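You operate a simulated robot arm through the tools that you are given. There is no shell and no other tool. Be economical: measure what you need, move in short steps, check, and stop when the job is done.

You run a simulated robot arm. Do the job below in one go: nothing can be reset, and whatever is moved stays where it is left.

## Task
Seal the gold bag, then flip the sealer switch off.
Fine: at the heat on its label; the heat dial stays there, the arm ends up. Where these are worked on the way, their far stop is far enough and under half their travel is too little: sealer switch.

Only the result counts: the job must be done as asked and must still hold three seconds after the hand-in. Knocking over, shifting, dropping, spilling or breaking anything else fails it. Lids that push on must go on centred and level and be pressed home; caps that screw on are set level and turned clockwise until they are tight.

## Robot
A 7-joint arm with a two-finger parallel gripper on a trunk, on a base that drives. Base frame: it is fixed to the floor where the robot stands at the start and does not move with it; the origin is under the middle of the robot, x ahead of it, y to its left, z up. Lengths are in cm, angles in degrees, forces in N, time in s.
With the tool pointing down near the work surface it reaches from about 28 to 72 cm from the robot's upright axis, wherever it stands. Its first joint turns from -166.0 to 166.0 degrees. Places, roughly: heat dial [50, -20, 100]; rest of the bag sealer [70, -10, 100]; sealer arm [70, -20, 110]; sealer switch [50, -20, 100]. Payload 3.43 kg.
The TCP is the grasp point between the finger pads, 3 cm short of the fingertips. In the tool frame z runs along the fingers and y along their closing line. The gripper opens to 9.4 cm. The fingers are 2.8 cm wide and 1 cm thick; the gripper's body (5 by 9.6 cm) begins 5.5 cm behind the TCP.
Orientation is that of the tool frame in the base frame, as [roll, pitch, yaw] about the fixed x, y, z axes, in that order (R = Rz(yaw) Ry(pitch) Rx(roll)). With the fingers straight down and closing along the base's y, the tool's x points along the base's -x, its y along +y and its z along -z.

## Interface
- The arm moves only by the tool step_arm. Its arguments are lists of equal length, an entry for each row: "dr": the turn, a rotation vector about the tool's x, y, z in degrees, a list of three; "slide": the shift along the tool's x, y, z in cm, a list of three; "grip": the finger opening in cm, from 0 to 9.4. In form: {"dr": [[wx, wy, wz], ...], "slide": [[x, y, z], ...], "grip": [grip, ...]}. A call has 1 to 12 rows; each row shifts and turns the commanded pose from where the row before left it, along the tool's axes as they then stand. A row lasts 0.2 s, in which the tool goes at most 5 cm and 8.6 degrees; a call with a longer step from one row to the next is refused whole, and so is a gripper value outside its range. Where a pose cannot be reached the arm comes as near as it can. A force on the tool above 40 N (or 10 N above the force at the start of the call, whichever is more), or a blocked arm, ends the call early, and 0.2 s more pass. The fingers move at their own pace (about 10.8 cm/s each) and stop on an object; they squeeze with about 39 N. The grip force told is the motor's: it shows also when the fingers shut on nothing. Time passes only in rows, and 0.2 s behind the last, so rows that do not move let the fingers close. The reply holds the time, the measured pose of the TCP, the force on the tool along the base axes, the opening and the grip force, in the units named above and with some noise, with the torque about the TCP (base axes, N m) and any sound that the robot's microphone picked up.
- Cameras (640 x 400 px; columns grow to the right, rows downward): "scene" is now at [39.15, -17.06, 152.1]; the picture's right is [0.00, -0.17, 0.99], its down [-0.36, 0.92, 0.16] and it looks along [-0.93, -0.36, -0.06] (base axes); focal length 214 px, centre (320, 200). "wrist" rides on the gripper at [7.6, 1.4, -10.2] in the tool frame; the picture's right is [-0.18, 0.98, 0.00], its down [-0.75, -0.14, -0.64] and it looks along [-0.63, -0.12, 0.77] (tool axes); focal length 243 px, centre (320, 200). There is no depth. A picture from a camera that has moved, and an enlarged one, comes with that camera's place and axes in the base frame and with its lens.
- grab_frame(camera): a new picture of that camera. It takes no simulated time.
- move_column(by): slides the trunk up (or, below 0, down) by that many cm; the arm and the scene camera ride with it, the base frame stays. It gives what a move gives, with no picture.
- drive_base(legs): drives the robot by 1 to 6 legs, each [ahead, left, turn to the left] in cm, cm and degrees, along the robot's own axes; the way and the turn of a leg run together, so that a leg with both is an arc; at most 150 cm and 180 degrees a leg. The arm and the cameras ride along, it lands a little off, and it stops where it bumps. It gives what a move gives.
- turn_head(pan, tilt): turns the head with the scene camera to pan (to the left, within 80 degrees either way) and tilt (down, from -29 to 69), counted from straight ahead of the robot. It gives what a move gives.
- inspect(camera, box): a new picture of the part [left, top, right, bottom] of that camera's present view, enlarged. It takes no simulated time.
- sign_off(): hands the job in; it is judged then, once.

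Work in short steps. Places have to be worked out from the pictures, the camera data and where the tool is seen: move nearer, look again, correct. Check each grasp and each placing, and mend what went wrong. You have 120 turns and 90 pictures in all, those below and enlarged ones among them. Open the gripper and draw the arm clear of the work before you hand the job in, unless the task says otherwise; then end with one line.

The tools are called after "Request:" as name(argument=value, ...) on one line, values as JSON. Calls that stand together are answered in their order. step_arm: Moves the arm, as the interface text tells. Its arguments: {"type":"object","properties":{"dr":{"type":"array","items":{"type":"array","items":{"type":"number"}}},"slide":{"type":"array","items":{"type":"array","items":{"type":"number"}}},"grip":{"type":"array","items":{"type":"number"}}},"required":["dr","slide","grip"]} The other tools are called the same way: move_column (by) slides the trunk up or down; drive_base (legs) drives the base; turn_head (pan, tilt) turns the head that bears the scene camera; grab_frame (camera) takes a picture; inspect (camera, box) takes an enlarged picture of a part of a camera's view; sign_off () hands the job in.

At the start:

```text
t: 0.0
tcp_pos: [38.08, -11.54, 140.04]
tool_rot: [180.0, 0.0, 180.0]
contact_force: [-0.1, 0.5, 0.2]
moment: [0.0, 0.02, -0.02]
gripper_width: 9.41
finger_force: 0.1
trunk travel left (down, up): [-32.5, 26.5]
robot x, y, heading: [0.05, -0.14, -0.0]
head pan, tilt: [-80.2, 68.8]
```

scene: 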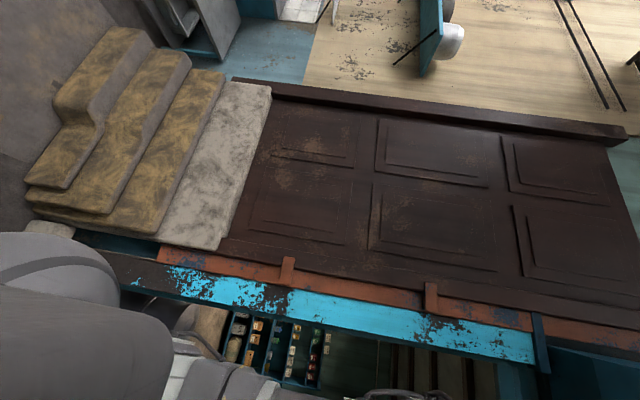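
wrist: 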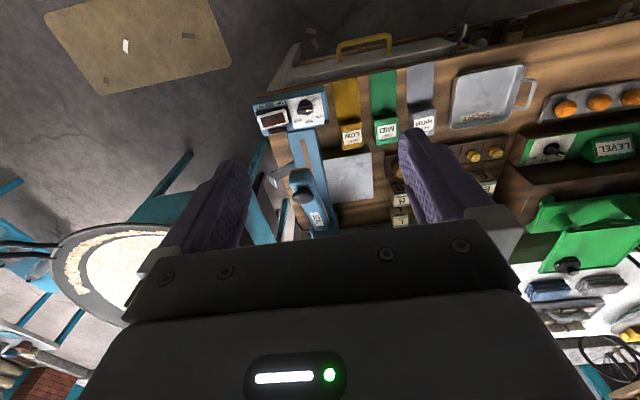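

The wrist picture shows the sealer (blue) with gold, green and grey bags lying by it. I turn the head towards the bench to get a proper view.

Request:
turn_head(pan=-20, tilt=45)

Request:
grab_frame(camera="scene")

Request:
inspect(camera="wrist", box=[230, 20, 470, 250])

```text
t: 1.3
tcp_pos: [38.2, -11.56, 140.18]
tool_rot: [-180.0, 0.0, -179.9]
contact_force: [0.1, 0.0, 0.4]
moment: [0.02, 0.01, 0.03]
gripper_width: 9.4
finger_force: 0.0
trunk travel left (down, up): [-32.5, 26.5]
robot x, y, heading: [0.07, 0.1, -0.1]
head pan, tilt: [-20.0, 45.0]
```

```text
87 pictures are left
camera scene: at [42.04, -14.34, 145.41], right [0.0, -0.94, 0.34], down [-0.71, 0.24, 0.66], along [-0.71, -0.24, -0.66], focal length 214 px, centre (320, 200)
```

scene: 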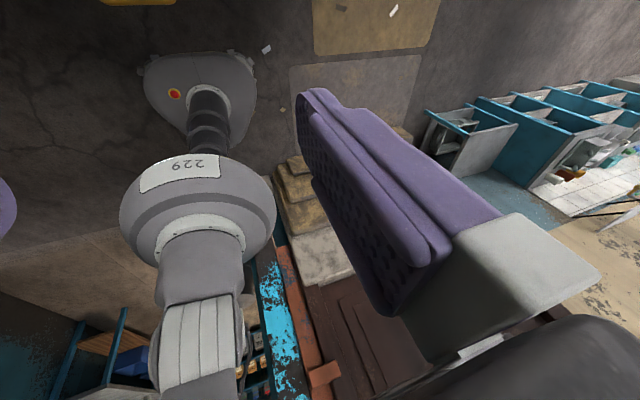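

```text
1.74 times, centred on (350, 135) of wrist
camera zoom: at [30.52, -10.24, 150.36], right [0.18, 0.98, 0.0], down [0.75, -0.14, 0.64], along [0.63, -0.12, -0.77], focal length 422 px, centre (268, 313)
```

zoom: 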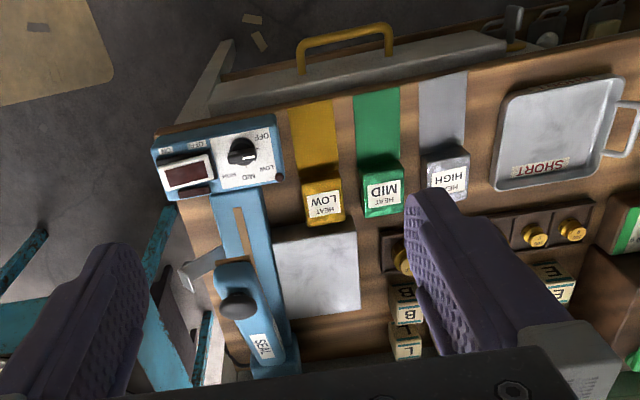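

The head sits such that "straight ahead" looks straight down; tilting to −29 should look down and forward at the bench.

Request:
turn_head(pan=0, tilt=-20)

Request:
grab_frame(camera="scene")

```text
t: 2.7
tcp_pos: [38.2, -11.7, 140.2]
tool_rot: [180.0, 0.1, 180.0]
contact_force: [-0.4, 0.0, 0.6]
moment: [-0.01, -0.01, -0.01]
gripper_width: 9.4
finger_force: 0.0
trunk travel left (down, up): [-32.5, 26.5]
robot x, y, heading: [-0.39, -0.04, -0.1]
head pan, tilt: [0.0, -20.0]
```

```text
85 pictures are left
camera scene: at [52.06, -11.55, 145.44], right [0.0, -1.0, 0.0], down [-0.94, 0.0, -0.34], along [0.34, 0.0, -0.94], focal length 214 px, centre (320, 200)
```

scene: 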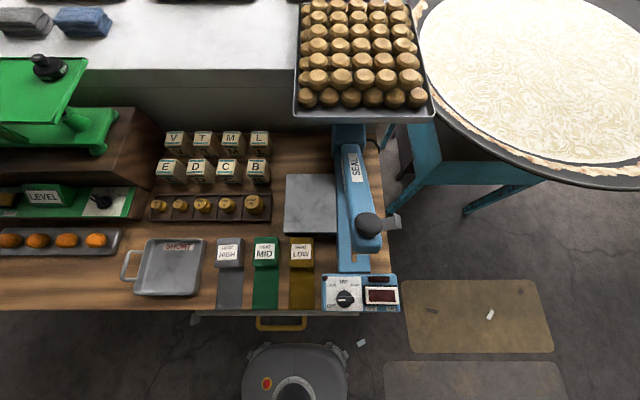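

Now a good view. I zoom on the sealer's dial and labels, and on the bags.

Request:
inspect(camera="scene", box=[300, 220, 420, 320])

Request:
inspect(camera="scene", box=[200, 100, 420, 320])

```text
4.00 times, centred on (360, 270) of scene
camera zoom: at [52.06, -11.55, 145.44], right [0.0, -1.0, 0.0], down [-0.94, 0.0, -0.34], along [0.34, 0.0, -0.94], focal length 858 px, centre (160, -80)
```

zoom: 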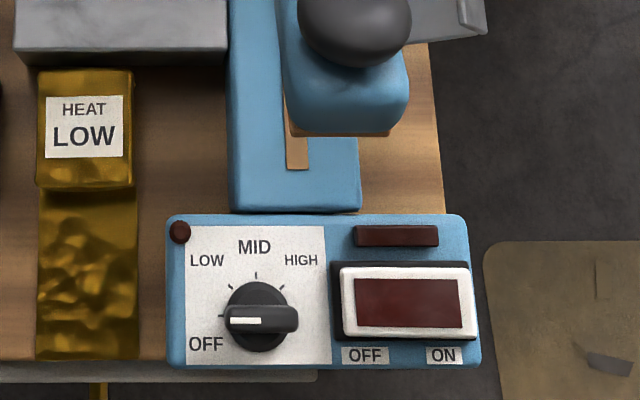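

```text
1.82 times, centred on (310, 210) of scene
camera zoom: at [52.06, -11.55, 145.44], right [0.0, -1.0, 0.0], down [-0.94, 0.0, -0.34], along [0.34, 0.0, -0.94], focal length 390 px, centre (338, 182)
```

zoom: 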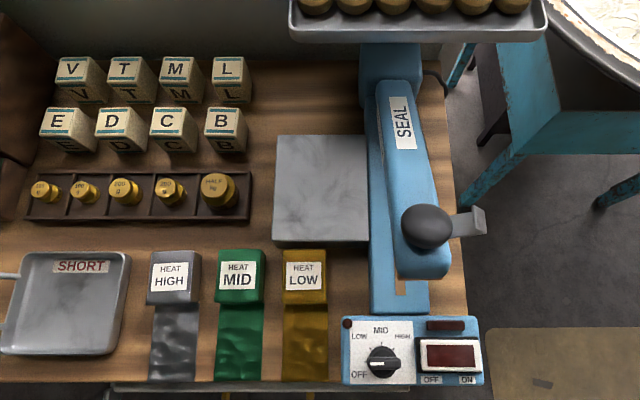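

The gold bag asks for LOW. I zoom further on the dial and switch to read the pointer and ticks.

Request:
inspect(camera="scene", box=[320, 272, 402, 314])

Request:
inspect(camera="scene", box=[280, 110, 420, 280])

```text
7.80 times, centred on (361, 293) of scene
camera zoom: at [52.06, -11.55, 145.44], right [0.0, -1.0, 0.0], down [-0.94, 0.0, -0.34], along [0.34, 0.0, -0.94], focal length 1674 px, centre (0, -526)
```

zoom: 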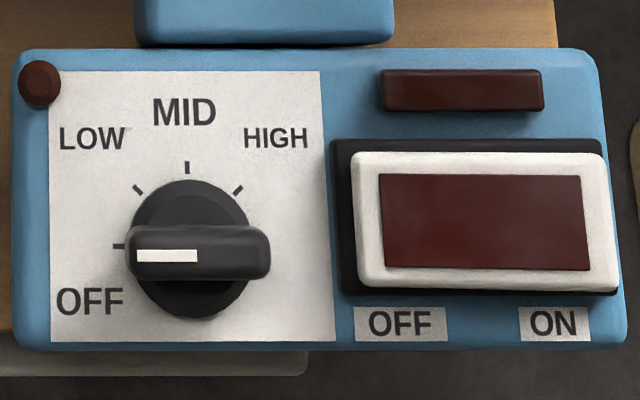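

```text
2.35 times, centred on (350, 195) of scene
camera zoom: at [52.06, -11.55, 145.44], right [0.0, -1.0, 0.0], down [-0.94, 0.0, -0.34], along [0.34, 0.0, -0.94], focal length 505 px, centre (249, 212)
```

zoom: 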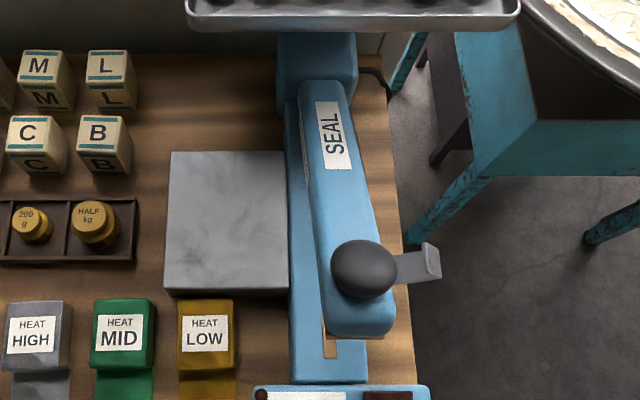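

The dial points at OFF, ticks are 45° apart (LOW is 45° clockwise), rocker is off. I rotate the tool by 90° while coming down, to later pinch the dial's bar.

Request:
step_arm(dr=[[0, 0, -8.2], [0, 0, -8.2], [0, 0, -8.2], [0, 0, -8.2], [0, 0, -8.2], [0, 0, -8.2], [0, 0, -8.2], [0, 0, -8.2], [0, 0, -8.2], [0, 0, -8.2], [0, 0, -8]], slide=[[0, 0, 2], [0, 0, 2], [0, 0, 2], [0, 0, 2], [0, 0, 2], [0, 0, 2], [0, 0, 2], [0, 0, 2], [0, 0, 2], [0, 0, 2], [0, 0, 2]], grip=[5, 5, 5, 5, 5, 5, 5, 5, 5, 5, 5])

```text
t: 5.1
tcp_pos: [38.33, -11.57, 118.04]
tool_rot: [-179.9, 0.0, -89.9]
contact_force: [-0.1, 0.1, -0.7]
moment: [-0.04, 0.01, -0.03]
gripper_width: 4.99
finger_force: 0.0
trunk travel left (down, up): [-32.5, 26.5]
robot x, y, heading: [-0.05, -0.16, 0.1]
head pan, tilt: [0.0, -20.0]
```

I shift over the dial (about [48, -16.8]) and down to z 108, then look.

Request:
step_arm(dr=[[0, 0, 0], [0, 0, 0], [0, 0, 0], [0, 0, 0]], slide=[[2, -3.2, 0], [2, -3.2, 2], [1.2, -3.3, 4], [0, 0, 4]], grip=[5, 5, 5, 5])

Request:
grab_frame(camera="wrist")

Request:
grab_frame(camera="scene")

```text
refused: row 3 steps farther than a row can; nothing moved
```

```text
80 pictures are left
camera wrist: at [36.78, -19.38, 128.28], right [-0.98, 0.18, 0.0], down [0.14, 0.75, 0.64], along [0.12, 0.63, -0.77], focal length 243 px, centre (320, 200)
```

wrist: 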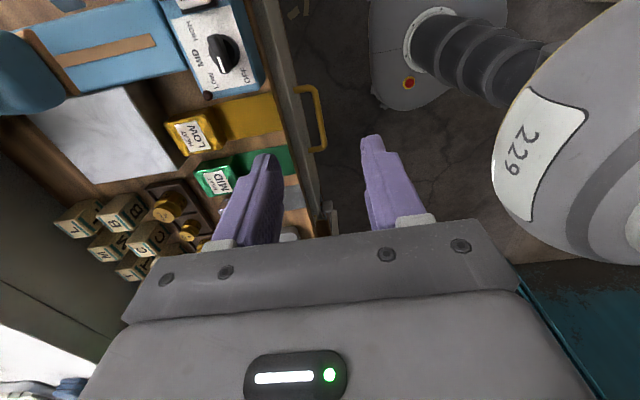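

```text
79 pictures are left
camera scene: at [38.15, 2.28, 123.37], right [1.0, 0.0, 0.0], down [0.0, -0.94, -0.34], along [0.0, 0.34, -0.94], focal length 214 px, centre (320, 200)
```

scene: 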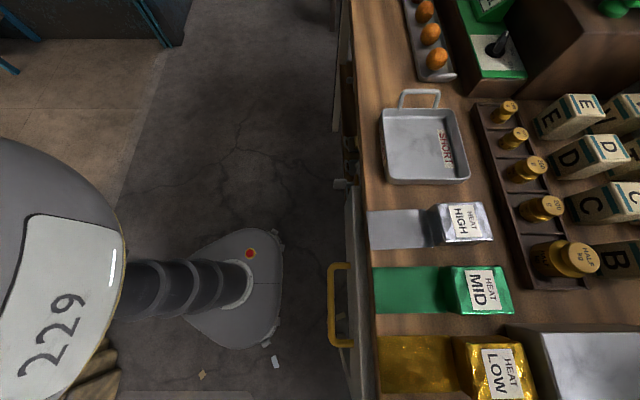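

The scene camera evidently rides with the hand. I redo the shift in smaller rows.

Request:
step_arm(dr=[[0, 0, 0], [0, 0, 0], [0, 0, 0], [0, 0, 0], [0, 0, 0]], slide=[[2, -3.2, 0], [2, -3.2, 1], [1.2, -3.3, 1], [0, 0, 4], [0, 0, 4]], grip=[5, 5, 5, 5, 5])

Request:
grab_frame(camera="wrist")

Request:
turn_head(pan=0, tilt=55)

Request:
grab_frame(camera="scene")

```text
t: 6.3
tcp_pos: [47.97, -16.99, 108.03]
tool_rot: [-179.9, 0.0, -90.0]
contact_force: [0.0, 0.9, -0.6]
moment: [-0.03, 0.0, -0.01]
gripper_width: 4.98
finger_force: 0.1
trunk travel left (down, up): [-32.5, 26.5]
robot x, y, heading: [-0.4, 0.12, -0.1]
head pan, tilt: [0.0, -20.0]
```

```text
78 pictures are left
camera wrist: at [46.51, -24.63, 118.21], right [-0.98, 0.18, 0.0], down [0.14, 0.75, 0.64], along [0.12, 0.63, -0.77], focal length 243 px, centre (320, 200)
```

wrist: 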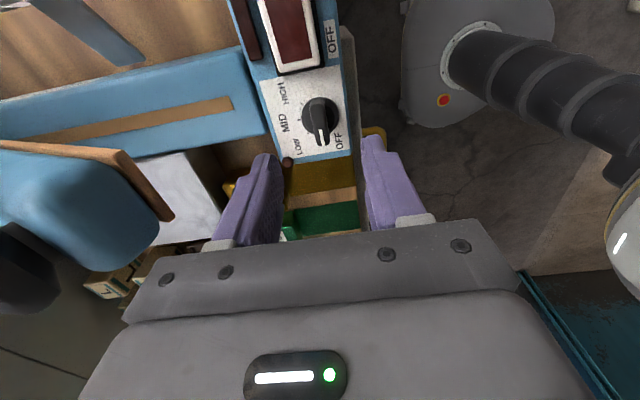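

```text
t: 7.7
tcp_pos: [47.82, -16.95, 108.03]
tool_rot: [179.9, 0.0, -90.1]
contact_force: [-0.1, 0.1, -0.1]
moment: [0.0, 0.0, -0.03]
gripper_width: 5.0
finger_force: 0.0
trunk travel left (down, up): [-32.5, 26.5]
robot x, y, heading: [-0.1, -0.03, 0.2]
head pan, tilt: [0.0, 55.0]
```

```text
77 pictures are left
camera scene: at [47.85, -14.3, 113.76], right [1.0, 0.0, 0.0], down [0.0, -0.57, 0.82], along [0.0, -0.82, -0.57], focal length 214 px, centre (320, 200)
```

scene: 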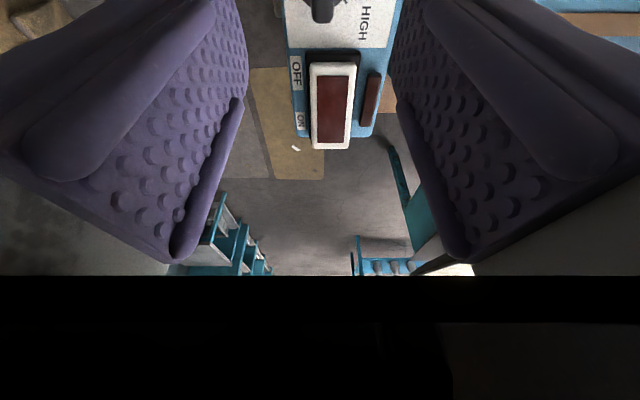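

I zoom into the wrist view to fix the dial's place more precisely.

Request:
inspect(camera="wrist", box=[230, 60, 400, 170])

Request:
turn_head(pan=0, tilt=0)

Request:
grab_frame(camera="scene")

```text
3.64 times, centred on (315, 115) of wrist
camera zoom: at [46.43, -24.6, 118.29], right [-0.98, 0.18, 0.0], down [0.14, 0.75, 0.64], along [0.12, 0.63, -0.77], focal length 882 px, centre (338, 509)
```

zoom: 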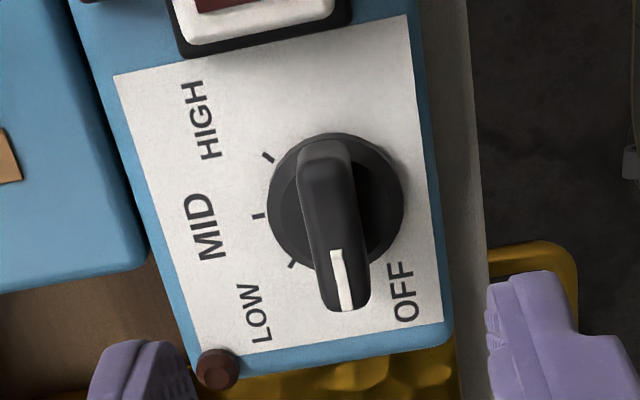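

```text
t: 9.0
tcp_pos: [47.82, -16.98, 108.1]
tool_rot: [-179.9, -0.1, -89.9]
contact_force: [0.8, -0.3, 0.1]
moment: [0.0, 0.02, 0.0]
gripper_width: 5.03
finger_force: 0.0
trunk travel left (down, up): [-32.5, 26.5]
robot x, y, heading: [-0.24, 0.38, -0.0]
head pan, tilt: [0.0, 0.0]
```

```text
75 pictures are left
camera scene: at [47.85, -5.88, 111.97], right [1.0, 0.0, 0.0], down [0.0, -1.0, 0.0], along [0.0, 0.0, -1.0], focal length 214 px, centre (320, 200)
```

scene: 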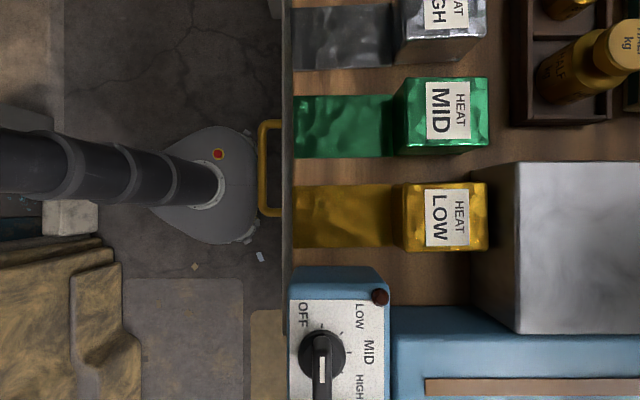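

The dial bar is at about [48.0, -16.6], top z ≈98.4. I descend with fingers either side and look before gripping.

Request:
step_arm(dr=[[0, 0, 0], [0, 0, 0], [0, 0, 0], [0, 0, 0]], slide=[[-0.35, -0.2, 2], [0, 0, 2], [0, 0, 2], [0, 0, 1.7]], grip=[4, 4, 4, 4])

Request:
grab_frame(camera="wrist")

Request:
grab_frame(camera="scene")

```text
t: 10.0
tcp_pos: [47.99, -16.51, 100.38]
tool_rot: [-179.9, 0.0, -90.0]
contact_force: [-0.1, -0.3, -0.6]
moment: [0.02, 0.01, -0.02]
gripper_width: 4.01
finger_force: 0.0
trunk travel left (down, up): [-32.5, 26.5]
robot x, y, heading: [-0.13, -0.14, 0.0]
head pan, tilt: [0.0, 0.0]
```

```text
74 pictures are left
camera wrist: at [46.61, -24.18, 110.55], right [-0.98, 0.18, 0.0], down [0.14, 0.75, 0.64], along [0.12, 0.63, -0.77], focal length 243 px, centre (320, 200)
```

wrist: 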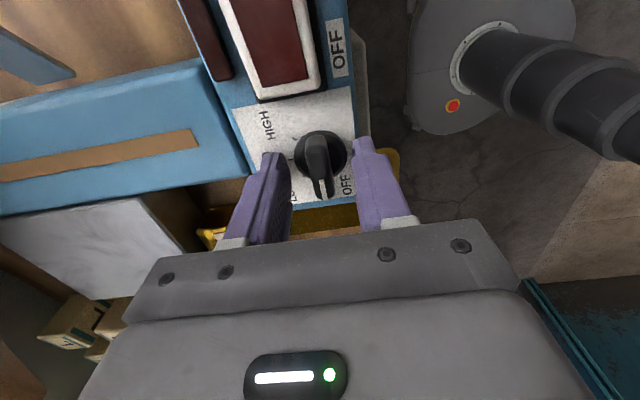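

```text
73 pictures are left
camera scene: at [48.05, -5.45, 104.25], right [1.0, 0.0, 0.0], down [0.0, -1.0, 0.0], along [0.0, 0.0, -1.0], focal length 214 px, centre (320, 200)
```

scene: 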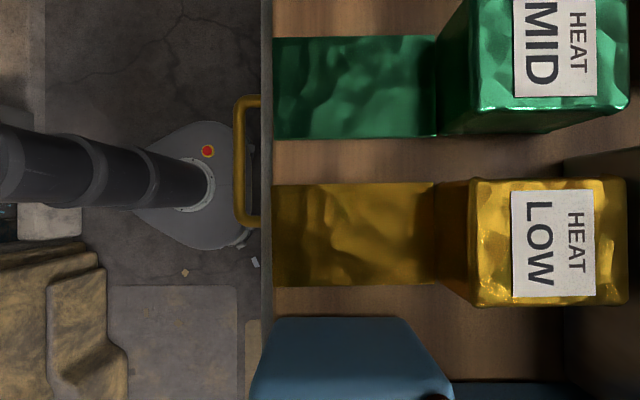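

Fingers straddle the bar with the tips about level with the disc top. Lower slightly and close.

Request:
step_arm(dr=[[0, 0, 0], [0, 0, 0], [0, 0, 0], [0, 0, 0]], slide=[[0, 0, 0.2], [0, 0, 0], [0, 0, 0], [0, 0, 0]], grip=[4, 0.5, 0.5, 0.5])

Request:
inspect(camera="wrist", box=[220, 80, 420, 220])

```text
t: 11.0
tcp_pos: [47.94, -16.44, 100.28]
tool_rot: [-179.9, 0.0, -89.9]
contact_force: [-2.0, -1.8, 12.4]
moment: [-0.09, 0.18, 0.02]
gripper_width: 3.07
finger_force: 45.0
trunk travel left (down, up): [-32.5, 26.5]
robot x, y, heading: [0.21, -0.23, -0.1]
head pan, tilt: [0.0, 0.0]
```

```text
2.86 times, centred on (320, 150) of wrist
camera zoom: at [46.53, -24.18, 110.5], right [-0.98, 0.18, 0.0], down [0.14, 0.75, 0.64], along [0.12, 0.63, -0.77], focal length 693 px, centre (320, 343)
```

zoom: 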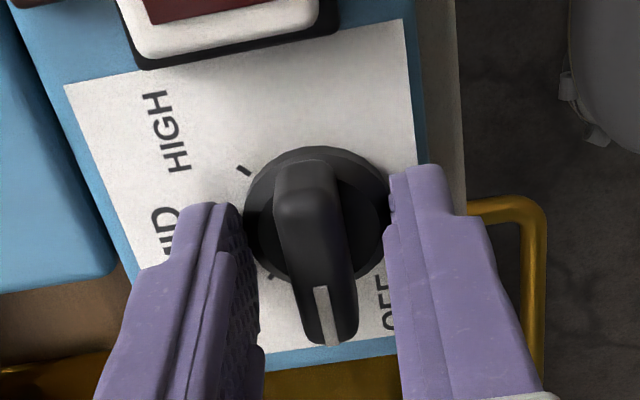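

The fingers caught the round disc (3.07 cm). I open, go up 0.8 cm and close on the bar itself.

Request:
step_arm(dr=[[0, 0, 0], [0, 0, 0], [0, 0, 0], [0, 0, 0], [0, 0, 0], [0, 0, 0]], slide=[[0, 0, 0], [0, 0, -0.8], [0, 0, 0], [0, 0, 0], [0, 0, 0], [0, 0, 0]], grip=[4, 4, 4, 0.8, 0.8, 0.8])

Request:
inspect(camera="wrist", box=[220, 80, 420, 220])

```text
t: 12.4
tcp_pos: [47.97, -16.46, 101.0]
tool_rot: [-180.0, 0.0, -90.1]
contact_force: [-5.0, 1.0, -1.6]
moment: [0.04, 0.06, -0.01]
gripper_width: 1.22
finger_force: 44.8
trunk travel left (down, up): [-32.5, 26.5]
robot x, y, heading: [-0.18, 0.18, 0.0]
head pan, tilt: [0.0, 0.0]
```

```text
2.86 times, centred on (320, 150) of wrist
camera zoom: at [46.56, -24.14, 111.22], right [-0.98, 0.18, 0.0], down [0.14, 0.75, 0.64], along [0.12, 0.63, -0.77], focal length 693 px, centre (320, 343)
```

zoom: 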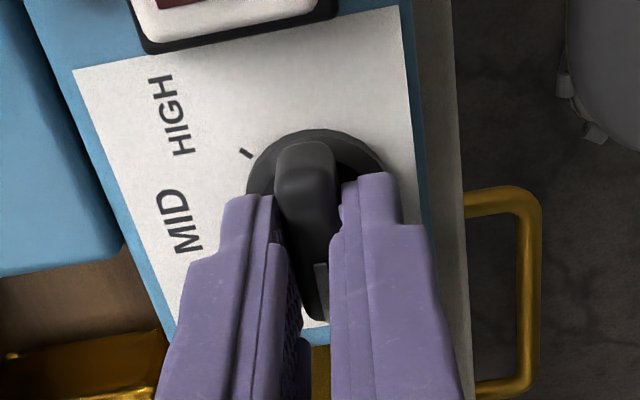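

Bar gripped (1.22 cm). I turn it 45° clockwise.

Request:
step_arm(dr=[[0, 0, 5], [0, 0, 5], [0, 0, 5], [0, 0, 5], [0, 0, 5], [0, 0, 5], [0, 0, 5], [0, 0, 5], [0, 0, 5], [0, 0, 0]], slide=[[0, 0, 0], [0, 0, 0], [0, 0, 0], [0, 0, 0], [0, 0, 0], [0, 0, 0], [0, 0, 0], [0, 0, 0], [0, 0, 0], [0, 0, 0]], grip=[0.8, 0.8, 0.8, 0.8, 0.8, 0.8, 0.8, 0.8, 0.8, 0.8])

Request:
inspect(camera="wrist", box=[220, 60, 420, 220])

```text
t: 14.6
tcp_pos: [48.13, -16.62, 100.92]
tool_rot: [-180.0, 0.1, -135.1]
contact_force: [2.3, -2.5, -5.4]
moment: [0.2, -0.26, 0.02]
gripper_width: 1.2
finger_force: 44.8
trunk travel left (down, up): [-32.5, 26.5]
robot x, y, heading: [0.02, -0.05, 0.1]
head pan, tilt: [0.0, 0.0]
```

```text
2.50 times, centred on (320, 140) of wrist
camera zoom: at [41.7, -20.94, 111.22], right [-0.56, 0.83, 0.0], down [0.63, 0.43, 0.64], along [0.53, 0.36, -0.77], focal length 606 px, centre (320, 350)
```

zoom: 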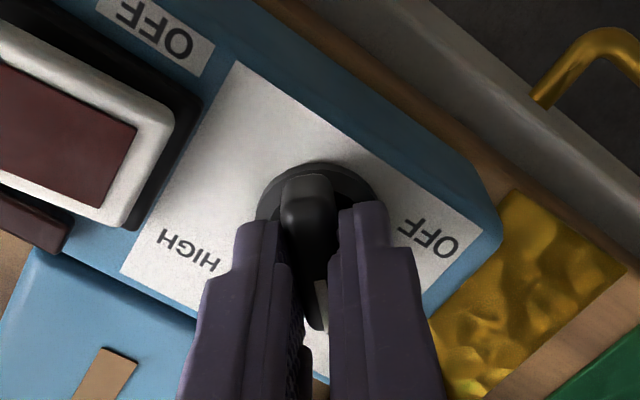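

Dial turned to LOW, it seems. Open, rise 8 cm, rotate back to yaw −90, and look.

Request:
step_arm(dr=[[0, 0, 0], [0, 0, 0], [0, 0, 0], [0, 0, 0], [0, 0, 0], [0, 0, 0]], slide=[[0, 0, 0], [0, 0, 0], [0, 0, -2], [0, 0, -3], [0, 0, -4], [0, 0, -4]], grip=[4, 4, 4, 4, 4, 4])

Request:
inspect(camera="wrist", box=[180, 40, 400, 200])

```text
t: 16.0
tcp_pos: [47.88, -16.45, 114.04]
tool_rot: [-180.0, 0.0, -135.0]
contact_force: [-0.3, 0.9, -0.6]
moment: [0.03, -0.02, 0.0]
gripper_width: 4.03
finger_force: 0.0
trunk travel left (down, up): [-32.5, 26.5]
robot x, y, heading: [0.11, -0.54, -0.2]
head pan, tilt: [0.0, 0.0]
```

```text
2.50 times, centred on (290, 120) of wrist
camera zoom: at [41.47, -20.85, 124.29], right [-0.56, 0.83, 0.0], down [0.63, 0.43, 0.64], along [0.53, 0.36, -0.77], focal length 606 px, centre (395, 400)
```

zoom: 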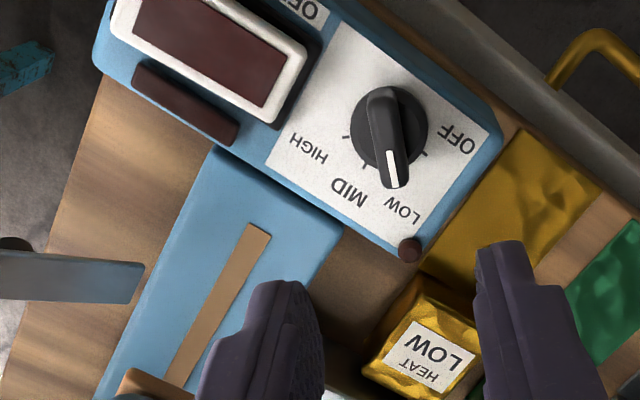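

The dial reads LOW. Next the rocker: rotate to yaw 180, close the fingers and move above its ON end (~[48.7, -25.7]).

Request:
step_arm(dr=[[0, 0, 7.5], [0, 0, 7.5], [0, 0, 7.5], [0, 0, 7.5], [0, 0, 7.5], [0, 0, 7.5], [0, 0, 0], [0, 0, 0], [0, 0, 0], [0, 0, 0], [0, 0, 0]], slide=[[0, 0, 0], [0, 0, 0], [0, 0, 0], [0, 0, 0], [0, 0, 0], [0, 0, 0], [-0.8, -3.2, 0], [0, -3, 0], [0, -3, 0], [0, 0, 4], [0, 0, 3]], grip=[0, 0, 0, 0, 0, 0, 0, 0, 0, 0, 0])

Request:
turn_head(pan=0, tilt=30)

Request:
grab_frame(camera="wrist")

Request:
grab_frame(camera="scene")

```text
t: 18.4
tcp_pos: [48.84, -25.67, 106.99]
tool_rot: [-179.9, 0.1, 180.0]
contact_force: [0.1, -0.6, 0.3]
moment: [0.02, -0.02, -0.01]
gripper_width: 0.0
finger_force: 33.7
trunk travel left (down, up): [-32.5, 26.5]
robot x, y, heading: [0.08, -0.14, -0.1]
head pan, tilt: [0.0, 0.0]
```

```text
t: 19.3
tcp_pos: [48.85, -25.6, 106.94]
tool_rot: [179.9, 0.1, 180.0]
contact_force: [-1.1, -0.3, 0.1]
moment: [0.01, -0.01, 0.01]
gripper_width: 0.0
finger_force: 33.0
trunk travel left (down, up): [-32.5, 26.5]
robot x, y, heading: [0.47, 0.36, 0.1]
head pan, tilt: [0.0, 30.0]
```

```text
68 pictures are left
camera wrist: at [41.25, -24.22, 117.25], right [0.18, 0.98, 0.0], down [0.75, -0.14, 0.64], along [0.63, -0.12, -0.77], focal length 243 px, centre (320, 200)
```

wrist: 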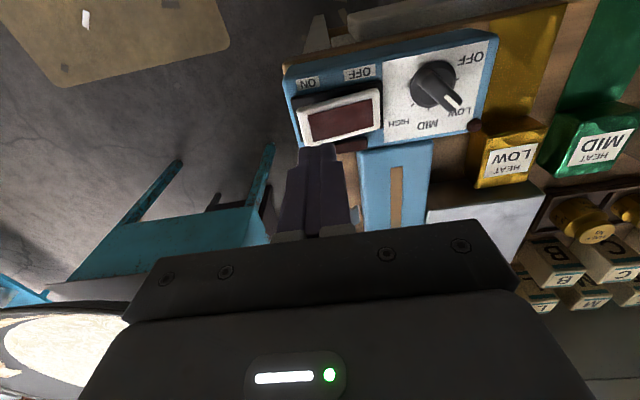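

```text
67 pictures are left
camera scene: at [55.04, -25.54, 110.88], right [0.0, -1.0, 0.0], down [-0.87, 0.0, 0.5], along [-0.5, 0.0, -0.87], focal length 214 px, centre (320, 200)
```

scene: 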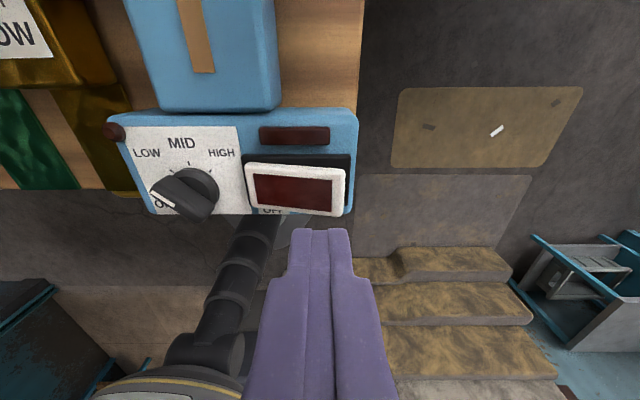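

Rocker's right (ON) end is raised. I move 0.5 cm outward and press down in fine steps.

Request:
step_arm(dr=[[0, 0, 0], [0, 0, 0], [0, 0, 0], [0, 0, 0], [0, 0, 0], [0, 0, 0]], slide=[[0.1, -0.5, 2], [0, 0, 2], [0, 0, 0.6], [0, 0, 0.4], [0, 0, 0.4], [0, 0, 0.3]], grip=[0, 0, 0, 0, 0, 0])

Request:
inspect(camera="wrist", box=[260, 40, 500, 190])

```text
t: 20.7
tcp_pos: [48.73, -26.08, 101.85]
tool_rot: [-179.9, 0.5, -180.0]
contact_force: [-7.6, 3.3, 22.0]
moment: [0.32, 0.43, 0.06]
gripper_width: 0.0
finger_force: 33.2
trunk travel left (down, up): [-32.5, 26.5]
robot x, y, heading: [0.09, -0.11, 0.1]
head pan, tilt: [0.0, 30.0]
stopped in row 6: the force on the tool passed its limit at 44 N (the readings are from after the stop); the commanded pose is now the measured one
```

```text
2.67 times, centred on (380, 115) of wrist
camera zoom: at [41.05, -24.73, 112.02], right [0.18, 0.98, 0.0], down [0.75, -0.14, 0.65], along [0.64, -0.12, -0.76], focal length 647 px, centre (160, 427)
```

zoom: 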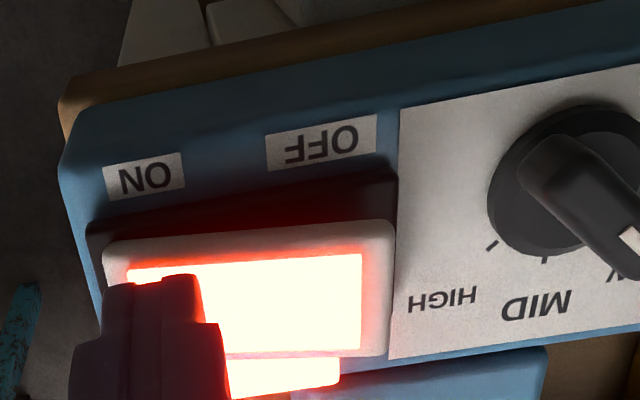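

Switch is ON (lit). I rise, move left to y≈-7.3, then rotate the tool by 180° so I can later lay the bag down turned.

Request:
step_arm(dr=[[0, 0, 0], [0, 0, 0], [0, 0, 0], [0, 0, 0], [0, 0, 0], [0, 0, 0], [0, 0, 0], [0, 0, 0], [0, 0, 0]], slide=[[0, 0, -2], [0, 0, -4], [0, 0, -4], [0, 0, -4], [0, 3.8, 0], [0, 3.8, 0], [0, 3.8, 0], [0, 3.8, 0], [0, 3.6, 0]], grip=[0, 0, 0, 0, 0, 2, 4, 6, 7])

Request:
step_arm(dr=[[0, 0, 8.4], [0, 0, 8.4], [0, 0, 8.4], [0, 0, 8.4], [0, 0, 8.4], [0, 0, 8.4], [0, 0, 8.4], [0, 0, 8.4], [0, 0, 8.4], [0, 0, 8.4], [0, 0, 6]], slide=[[0, 0, 0], [0, 0, 0], [0, 0, 0], [0, 0, 0], [0, 0, 0], [0, 0, 0], [0, 0, 0], [0, 0, 0], [0, 0, 0], [0, 0, 0], [0, 0, 0]], grip=[7, 7, 7, 7, 7, 7, 7, 7, 7, 7, 7])

Request:
step_arm(dr=[[0, 0, 8.4], [0, 0, 8.4], [0, 0, 8.4], [0, 0, 8.4], [0, 0, 8.4], [0, 0, 8.4], [0, 0, 8.4], [0, 0, 8.4], [0, 0, 8.4], [0, 0, 8.4], [0, 0, 6]], slide=[[0, 0, 0], [0, 0, 0], [0, 0, 0], [0, 0, 0], [0, 0, 0], [0, 0, 0], [0, 0, 0], [0, 0, 0], [0, 0, 0], [0, 0, 0], [0, 0, 0]], grip=[7, 7, 7, 7, 7, 7, 7, 7, 7, 7, 7])

Request:
grab_frame(camera="wrist")

```text
t: 22.7
tcp_pos: [49.01, -7.31, 115.48]
tool_rot: [-179.8, 0.3, 179.9]
contact_force: [0.2, -0.5, -0.2]
moment: [-0.01, -0.02, -0.02]
gripper_width: 7.02
finger_force: 0.0
trunk travel left (down, up): [-32.5, 26.5]
robot x, y, heading: [-0.17, -0.42, -0.2]
head pan, tilt: [0.0, 30.0]
```

```text
t: 25.1
tcp_pos: [49.02, -7.44, 115.52]
tool_rot: [179.6, 0.2, 90.0]
contact_force: [0.0, -0.1, 0.7]
moment: [-0.01, -0.01, -0.03]
gripper_width: 6.99
finger_force: 0.1
trunk travel left (down, up): [-32.5, 26.5]
robot x, y, heading: [-0.55, 0.15, -0.1]
head pan, tilt: [0.0, 30.0]
```

```text
t: 27.5
tcp_pos: [48.99, -7.34, 115.57]
tool_rot: [179.9, -0.3, -0.1]
contact_force: [0.0, 0.3, -0.5]
moment: [0.0, 0.0, -0.02]
gripper_width: 7.04
finger_force: 0.1
trunk travel left (down, up): [-32.5, 26.5]
robot x, y, heading: [-0.05, 0.37, 0.1]
head pan, tilt: [0.0, 30.0]
```

```text
65 pictures are left
camera wrist: at [56.43, -8.83, 125.85], right [-0.19, -0.98, 0.0], down [-0.76, 0.14, 0.64], along [-0.63, 0.12, -0.77], focal length 243 px, centre (320, 200)
```

wrist: 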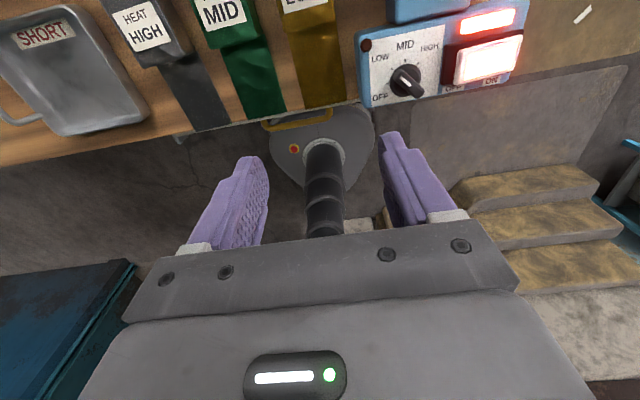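

Now move over the bag (x≈58) and look with both cameras.

Request:
step_arm(dr=[[0, 0, 0], [0, 0, 0], [0, 0, 0], [0, 0, 0]], slide=[[3, 0, 0], [3, 0, 0], [3, 0, 0], [0, 0, 3]], grip=[7, 7, 7, 7])

Request:
grab_frame(camera="wrist")

Request:
grab_frame(camera="scene")

```text
t: 28.5
tcp_pos: [57.98, -7.34, 112.5]
tool_rot: [179.8, -0.3, -0.1]
contact_force: [-0.3, -0.4, 0.6]
moment: [0.0, -0.04, -0.02]
gripper_width: 7.01
finger_force: 0.0
trunk travel left (down, up): [-32.5, 26.5]
robot x, y, heading: [0.05, 0.13, -0.1]
head pan, tilt: [0.0, 30.0]
```

```text
64 pictures are left
camera wrist: at [65.57, -8.79, 122.85], right [-0.18, -0.98, 0.0], down [-0.76, 0.14, 0.64], along [-0.63, 0.12, -0.77], focal length 243 px, centre (320, 200)
```

wrist: 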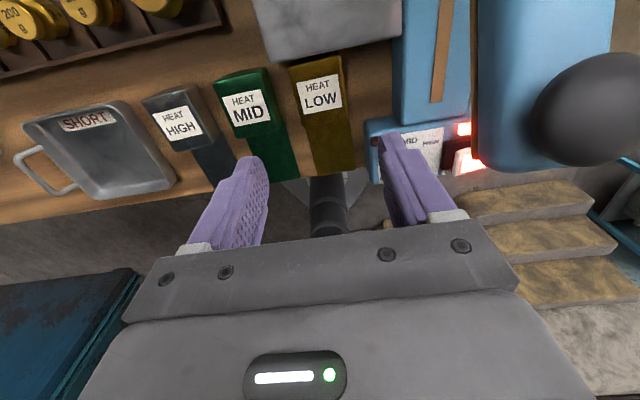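

```text
63 pictures are left
camera scene: at [51.82, -7.28, 116.42], right [0.0, 1.0, 0.0], down [0.86, 0.0, 0.5], along [0.5, 0.0, -0.86], focal length 214 px, centre (320, 200)
```

scene: 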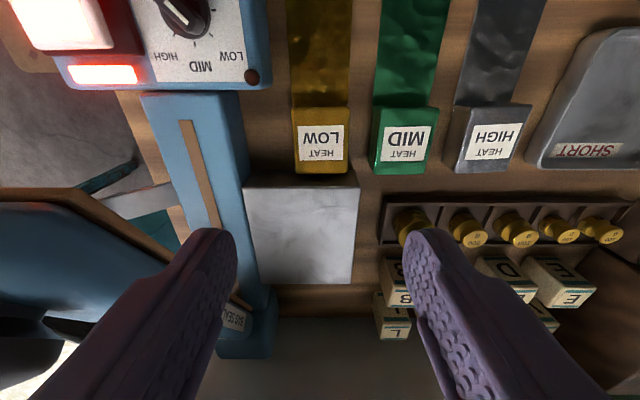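

Bag body centre triangulates to [57.6, -7.2], top z≈95.0, table ≈92. I descend to TCP z≈98 first, and check.

Request:
step_arm(dr=[[0, 0, 0], [0, 0, 0], [0, 0, 0], [0, 0, 0]], slide=[[-0.4, -0.14, 3.5], [0, 0, 4], [0, 0, 4], [0, 0, 2.9]], grip=[7, 7, 7, 7])

Request:
grab_frame(camera="wrist")

Request:
turn_head(pan=0, tilt=60)

Request:
grab_frame(camera="scene")

```text
t: 29.5
tcp_pos: [57.69, -7.37, 98.29]
tool_rot: [179.8, -0.3, 0.0]
contact_force: [-0.6, -0.2, 0.3]
moment: [0.0, -0.02, -0.01]
gripper_width: 6.98
finger_force: 0.0
trunk travel left (down, up): [-32.5, 26.5]
robot x, y, heading: [-0.01, 0.21, 0.1]
head pan, tilt: [0.0, 30.0]
```

```text
62 pictures are left
camera wrist: at [65.24, -8.76, 108.44], right [-0.18, -0.98, 0.0], down [-0.76, 0.14, 0.64], along [-0.63, 0.12, -0.77], focal length 243 px, centre (320, 200)
```

wrist: 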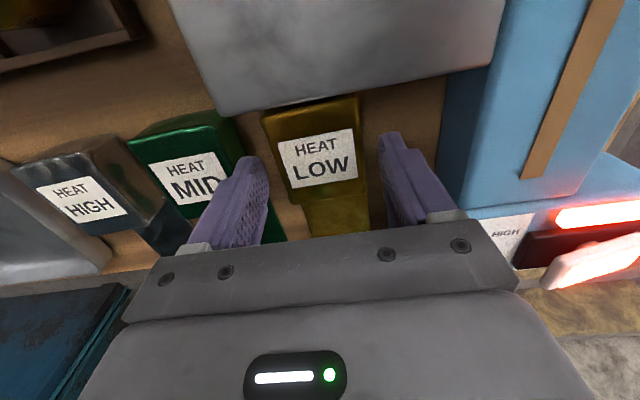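

```text
t: 30.5
tcp_pos: [57.66, -7.35, 98.34]
tool_rot: [179.9, -0.3, 0.0]
contact_force: [0.1, 0.6, 0.4]
moment: [0.04, 0.02, 0.04]
gripper_width: 6.99
finger_force: 0.0
trunk travel left (down, up): [-32.5, 26.5]
robot x, y, heading: [0.23, 0.15, -0.3]
head pan, tilt: [0.0, 60.0]
```

```text
61 pictures are left
camera scene: at [55.65, -7.23, 104.47], right [0.0, 1.0, 0.0], down [0.5, 0.0, 0.87], along [0.87, 0.0, -0.5], focal length 214 px, centre (320, 200)
```

scene: 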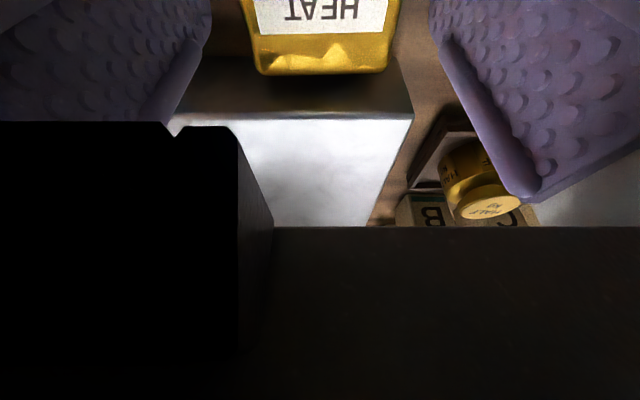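

Bag is centred between the fingers. Descend 2.7 cm and close.

Request:
step_arm(dr=[[0, 0, 0], [0, 0, 0], [0, 0, 0], [0, 0, 0], [0, 0, 0], [0, 0, 0], [0, 0, 0]], slide=[[0, -0.1, 1.2], [0, 0, 0.9], [0, 0, 0.6], [0, 0, 0], [0, 0, 0], [0, 0, 0], [0, 0, 0]], grip=[7, 7, 7, 7, 4, 4, 4])

Request:
grab_frame(camera="wrist")

```text
t: 32.1
tcp_pos: [57.67, -7.26, 95.49]
tool_rot: [179.8, -0.4, -0.1]
contact_force: [0.0, 0.5, 0.0]
moment: [0.0, -0.02, -0.01]
gripper_width: 6.2
finger_force: 39.4
trunk travel left (down, up): [-32.5, 26.5]
robot x, y, heading: [-0.12, 0.37, -0.1]
head pan, tilt: [0.0, 60.0]
```

```text
60 pictures are left
camera wrist: at [65.18, -8.69, 105.75], right [-0.18, -0.98, 0.0], down [-0.76, 0.14, 0.64], along [-0.63, 0.12, -0.77], focal length 243 px, centre (320, 200)
```

wrist: 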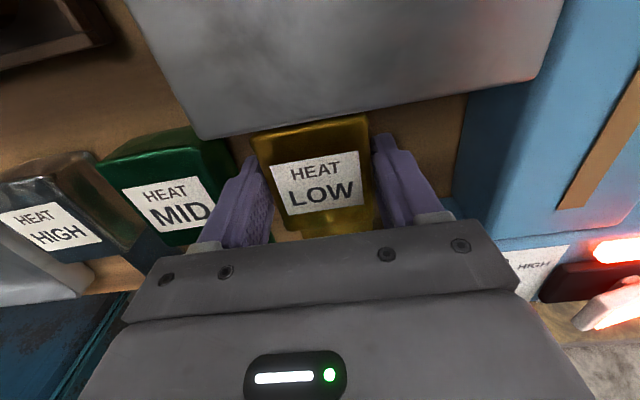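

Bag held (6.2 cm wide). Rest top is at z≈96.5 spanning x 61.7–76.6, y −15.2…−3.2; strip at y≈−19.3. I lift, move to about [66,-2,107], and check the hold.

Request:
step_arm(dr=[[0, 0, 0], [0, 0, 0], [0, 0, 0], [0, 0, 0], [0, 0, 0], [0, 0, 0], [0, 0, 0], [0, 0, 0], [0, 0, 0]], slide=[[0, 0, -1], [0, 0, -2], [0, 0, -3], [0, 0, -3], [0, 0, -2.5], [2, -1.3, 0], [2.1, -1.3, 0], [2.1, -1.3, 0], [2.1, -1.3, 0]], grip=[4, 4, 4, 4, 4, 4, 4, 4, 4])

Request:
grab_frame(camera="wrist")

```text
t: 34.1
tcp_pos: [65.93, -1.99, 107.01]
tool_rot: [179.8, -0.3, 0.0]
contact_force: [0.3, 0.5, -0.8]
moment: [0.02, -0.01, 0.02]
gripper_width: 4.02
finger_force: 0.0
trunk travel left (down, up): [-32.5, 26.5]
robot x, y, heading: [-0.17, -0.06, -0.2]
head pan, tilt: [0.0, 60.0]
```

```text
59 pictures are left
camera wrist: at [73.46, -3.37, 117.24], right [-0.18, -0.98, 0.0], down [-0.76, 0.14, 0.64], along [-0.63, 0.12, -0.77], focal length 243 px, centre (320, 200)
```

wrist: 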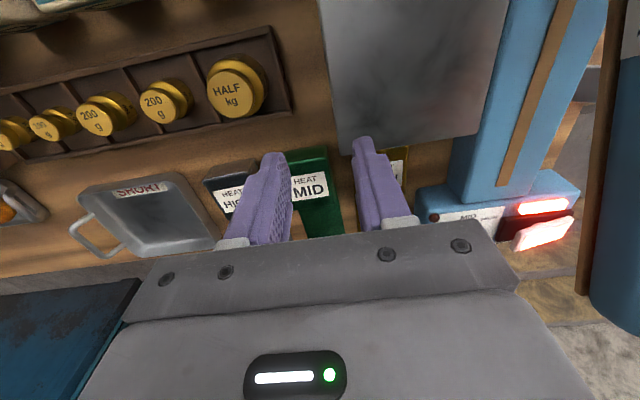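

The fingers closed to 4.0: the bag slipped out. I look where it is.

Request:
turn_head(pan=0, tilt=-10)

Request:
grab_frame(camera="scene")

```text
t: 35.5
tcp_pos: [65.83, -2.02, 107.01]
tool_rot: [179.9, -0.3, 0.0]
contact_force: [-0.5, -0.1, -0.5]
moment: [-0.01, 0.0, 0.01]
gripper_width: 3.99
finger_force: 0.0
trunk travel left (down, up): [-32.5, 26.5]
robot x, y, heading: [0.05, -0.34, 0.1]
head pan, tilt: [0.0, -10.0]
```

```text
58 pictures are left
camera scene: at [53.28, -1.9, 111.42], right [0.0, 1.0, 0.0], down [0.99, 0.0, -0.17], along [-0.17, 0.0, -0.99], focal length 214 px, centre (320, 200)
```

scene: 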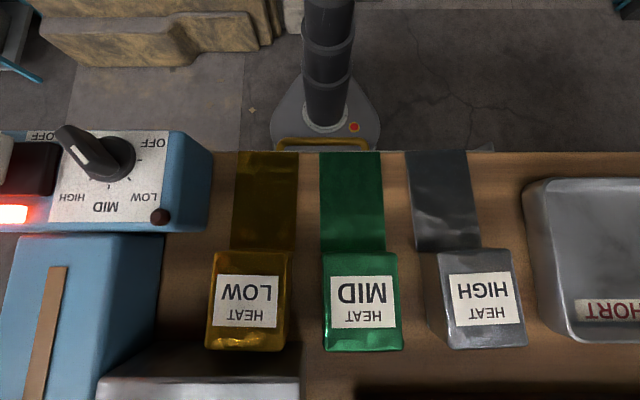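

The bag still lies at [57.8, -7.15], straight. I grasp again deeper: go back over it, then down until nearly on the table.

Request:
step_arm(dr=[[0, 0, 0], [0, 0, 0], [0, 0, 0], [0, 0, 0], [0, 0, 0], [0, 0, 0], [0, 0, 0], [0, 0, 0], [0, 0, 0], [0, 0, 0], [0, 0, 0]], slide=[[-2, 1.3, 0], [-2, 1.3, 0], [-2, 1.3, 0], [-2.1, 1.3, 0], [0, 0, 3], [0, 0, 4], [0, 0, 3], [0, 0, 1.5], [0, 0, 0.6], [0, 0, 0.5], [0, 0, 0.4]], grip=[7.4, 7.4, 7.4, 7.4, 7.4, 7.4, 7.4, 7.4, 7.4, 7.4, 7.4])

Request:
grab_frame(camera="wrist")

```text
t: 37.7
tcp_pos: [57.87, -7.13, 94.99]
tool_rot: [180.0, -0.8, 0.1]
contact_force: [-10.7, 0.3, 21.3]
moment: [0.88, 0.62, 0.47]
gripper_width: 7.41
finger_force: 0.7
trunk travel left (down, up): [-32.5, 26.5]
robot x, y, heading: [-0.25, 0.46, -0.0]
head pan, tilt: [0.0, -10.0]
stopped in row 11: the force on the tool passed its limit at 48 N (the readings are from after the stop); the commanded pose is now the measured one
```

```text
57 pictures are left
camera wrist: at [65.26, -8.61, 105.36], right [-0.18, -0.98, 0.0], down [-0.76, 0.14, 0.63], along [-0.62, 0.12, -0.78], focal length 243 px, centre (320, 200)
```

wrist: 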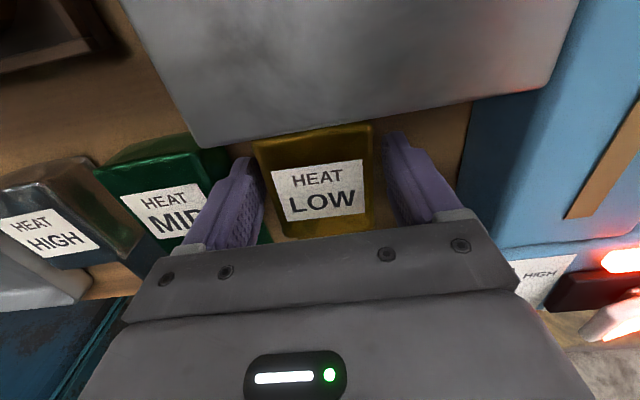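

Touched the table (table z≈92.0). I back up 0.3 cm, level, and close fully; then lift gently and watch the opening.

Request:
step_arm(dr=[[0, -0.7, 0], [0, 0, 0], [0, 0, 0], [0, 0, 0], [0, 0, 0], [0, 0, 0]], slide=[[0, 0, -0.25], [0, 0, 0], [0, 0, 0], [0, 0, 0], [0, 0, 0], [0, 0, 0]], grip=[7.4, 7.4, 0, 0, 0, 0])

Request:
step_arm(dr=[[0, 0, 0], [0, 0, 0], [0, 0, 0], [0, 0, 0]], slide=[[0, 0, -0.2], [0, 0, -0.3], [0, 0, -0.4], [0, 0, -0.4]], grip=[0, 0, 0, 0])

Request:
grab_frame(camera="wrist")

```text
t: 39.1
tcp_pos: [58.05, -7.02, 95.07]
tool_rot: [179.9, 0.0, 0.0]
contact_force: [0.6, 1.8, 1.8]
moment: [0.08, -0.09, -0.01]
gripper_width: 6.2
finger_force: 38.9
trunk travel left (down, up): [-32.5, 26.5]
robot x, y, heading: [0.25, 0.04, -0.1]
head pan, tilt: [0.0, -10.0]
```

```text
t: 40.1
tcp_pos: [58.0, -7.2, 96.3]
tool_rot: [179.9, 0.1, 0.1]
contact_force: [0.9, -1.2, -0.9]
moment: [-0.03, -0.03, -0.06]
gripper_width: 6.17
finger_force: 38.5
trunk travel left (down, up): [-32.5, 26.5]
robot x, y, heading: [0.26, -0.01, 0.1]
head pan, tilt: [0.0, -10.0]
```

```text
56 pictures are left
camera wrist: at [65.64, -8.6, 106.55], right [-0.18, -0.98, 0.0], down [-0.75, 0.14, 0.64], along [-0.63, 0.12, -0.77], focal length 243 px, centre (320, 200)
```

wrist: 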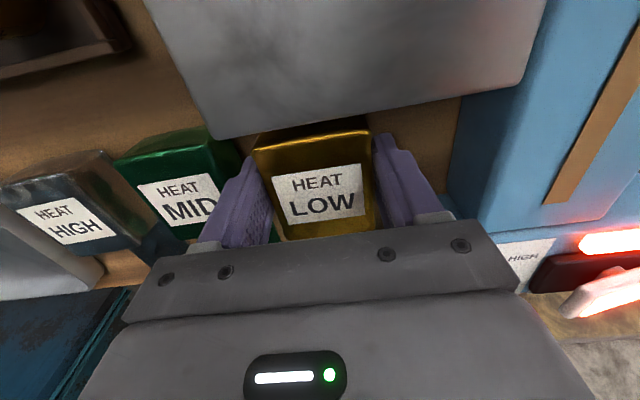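

Bag is held and lifted. I raise to z≈107 and move to [66,-2].

Request:
step_arm(dr=[[0, 0, 0], [0, 0, 0], [0, 0, 0], [0, 0, 0], [0, 0, 0], [0, 0, 0], [0, 0, 0], [0, 0, 0], [0, 0, 0], [0, 0, 0], [0, 0, 0], [0, 0, 0]], slide=[[0, 0, -1], [0, 0, -1.5], [0, 0, -1.8], [0, 0, -1.8], [0, 0, -1.8], [0, 0, -1.8], [0, 0, -1], [1, -0.7, 0], [2, -1.3, 0], [2, -1.3, 0], [2, -1.3, 0], [1, -0.6, 0]], grip=[0, 0, 0, 0, 0, 0, 0, 0, 0, 0, 0, 0])

Request:
grab_frame(camera="wrist")

```text
t: 42.7
tcp_pos: [66.05, -1.86, 106.97]
tool_rot: [179.9, 0.1, 0.0]
contact_force: [0.6, 1.2, -0.9]
moment: [-0.02, -0.03, 0.03]
gripper_width: 6.17
finger_force: 38.8
trunk travel left (down, up): [-32.5, 26.5]
robot x, y, heading: [0.31, -0.12, -0.0]
head pan, tilt: [0.0, -10.0]
```

```text
55 pictures are left
camera wrist: at [73.68, -3.33, 117.24], right [-0.18, -0.98, 0.0], down [-0.75, 0.14, 0.64], along [-0.63, 0.12, -0.77], focal length 243 px, centre (320, 200)
```

wrist: 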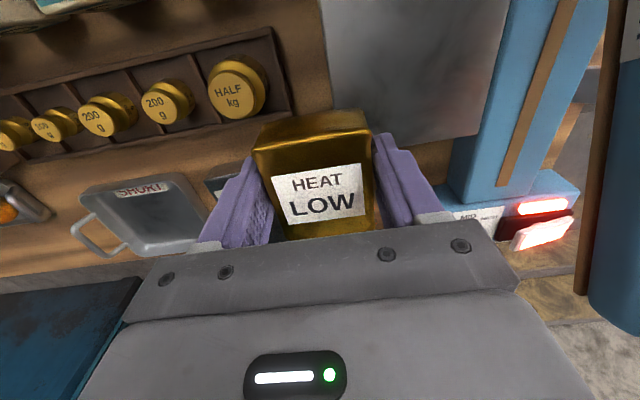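

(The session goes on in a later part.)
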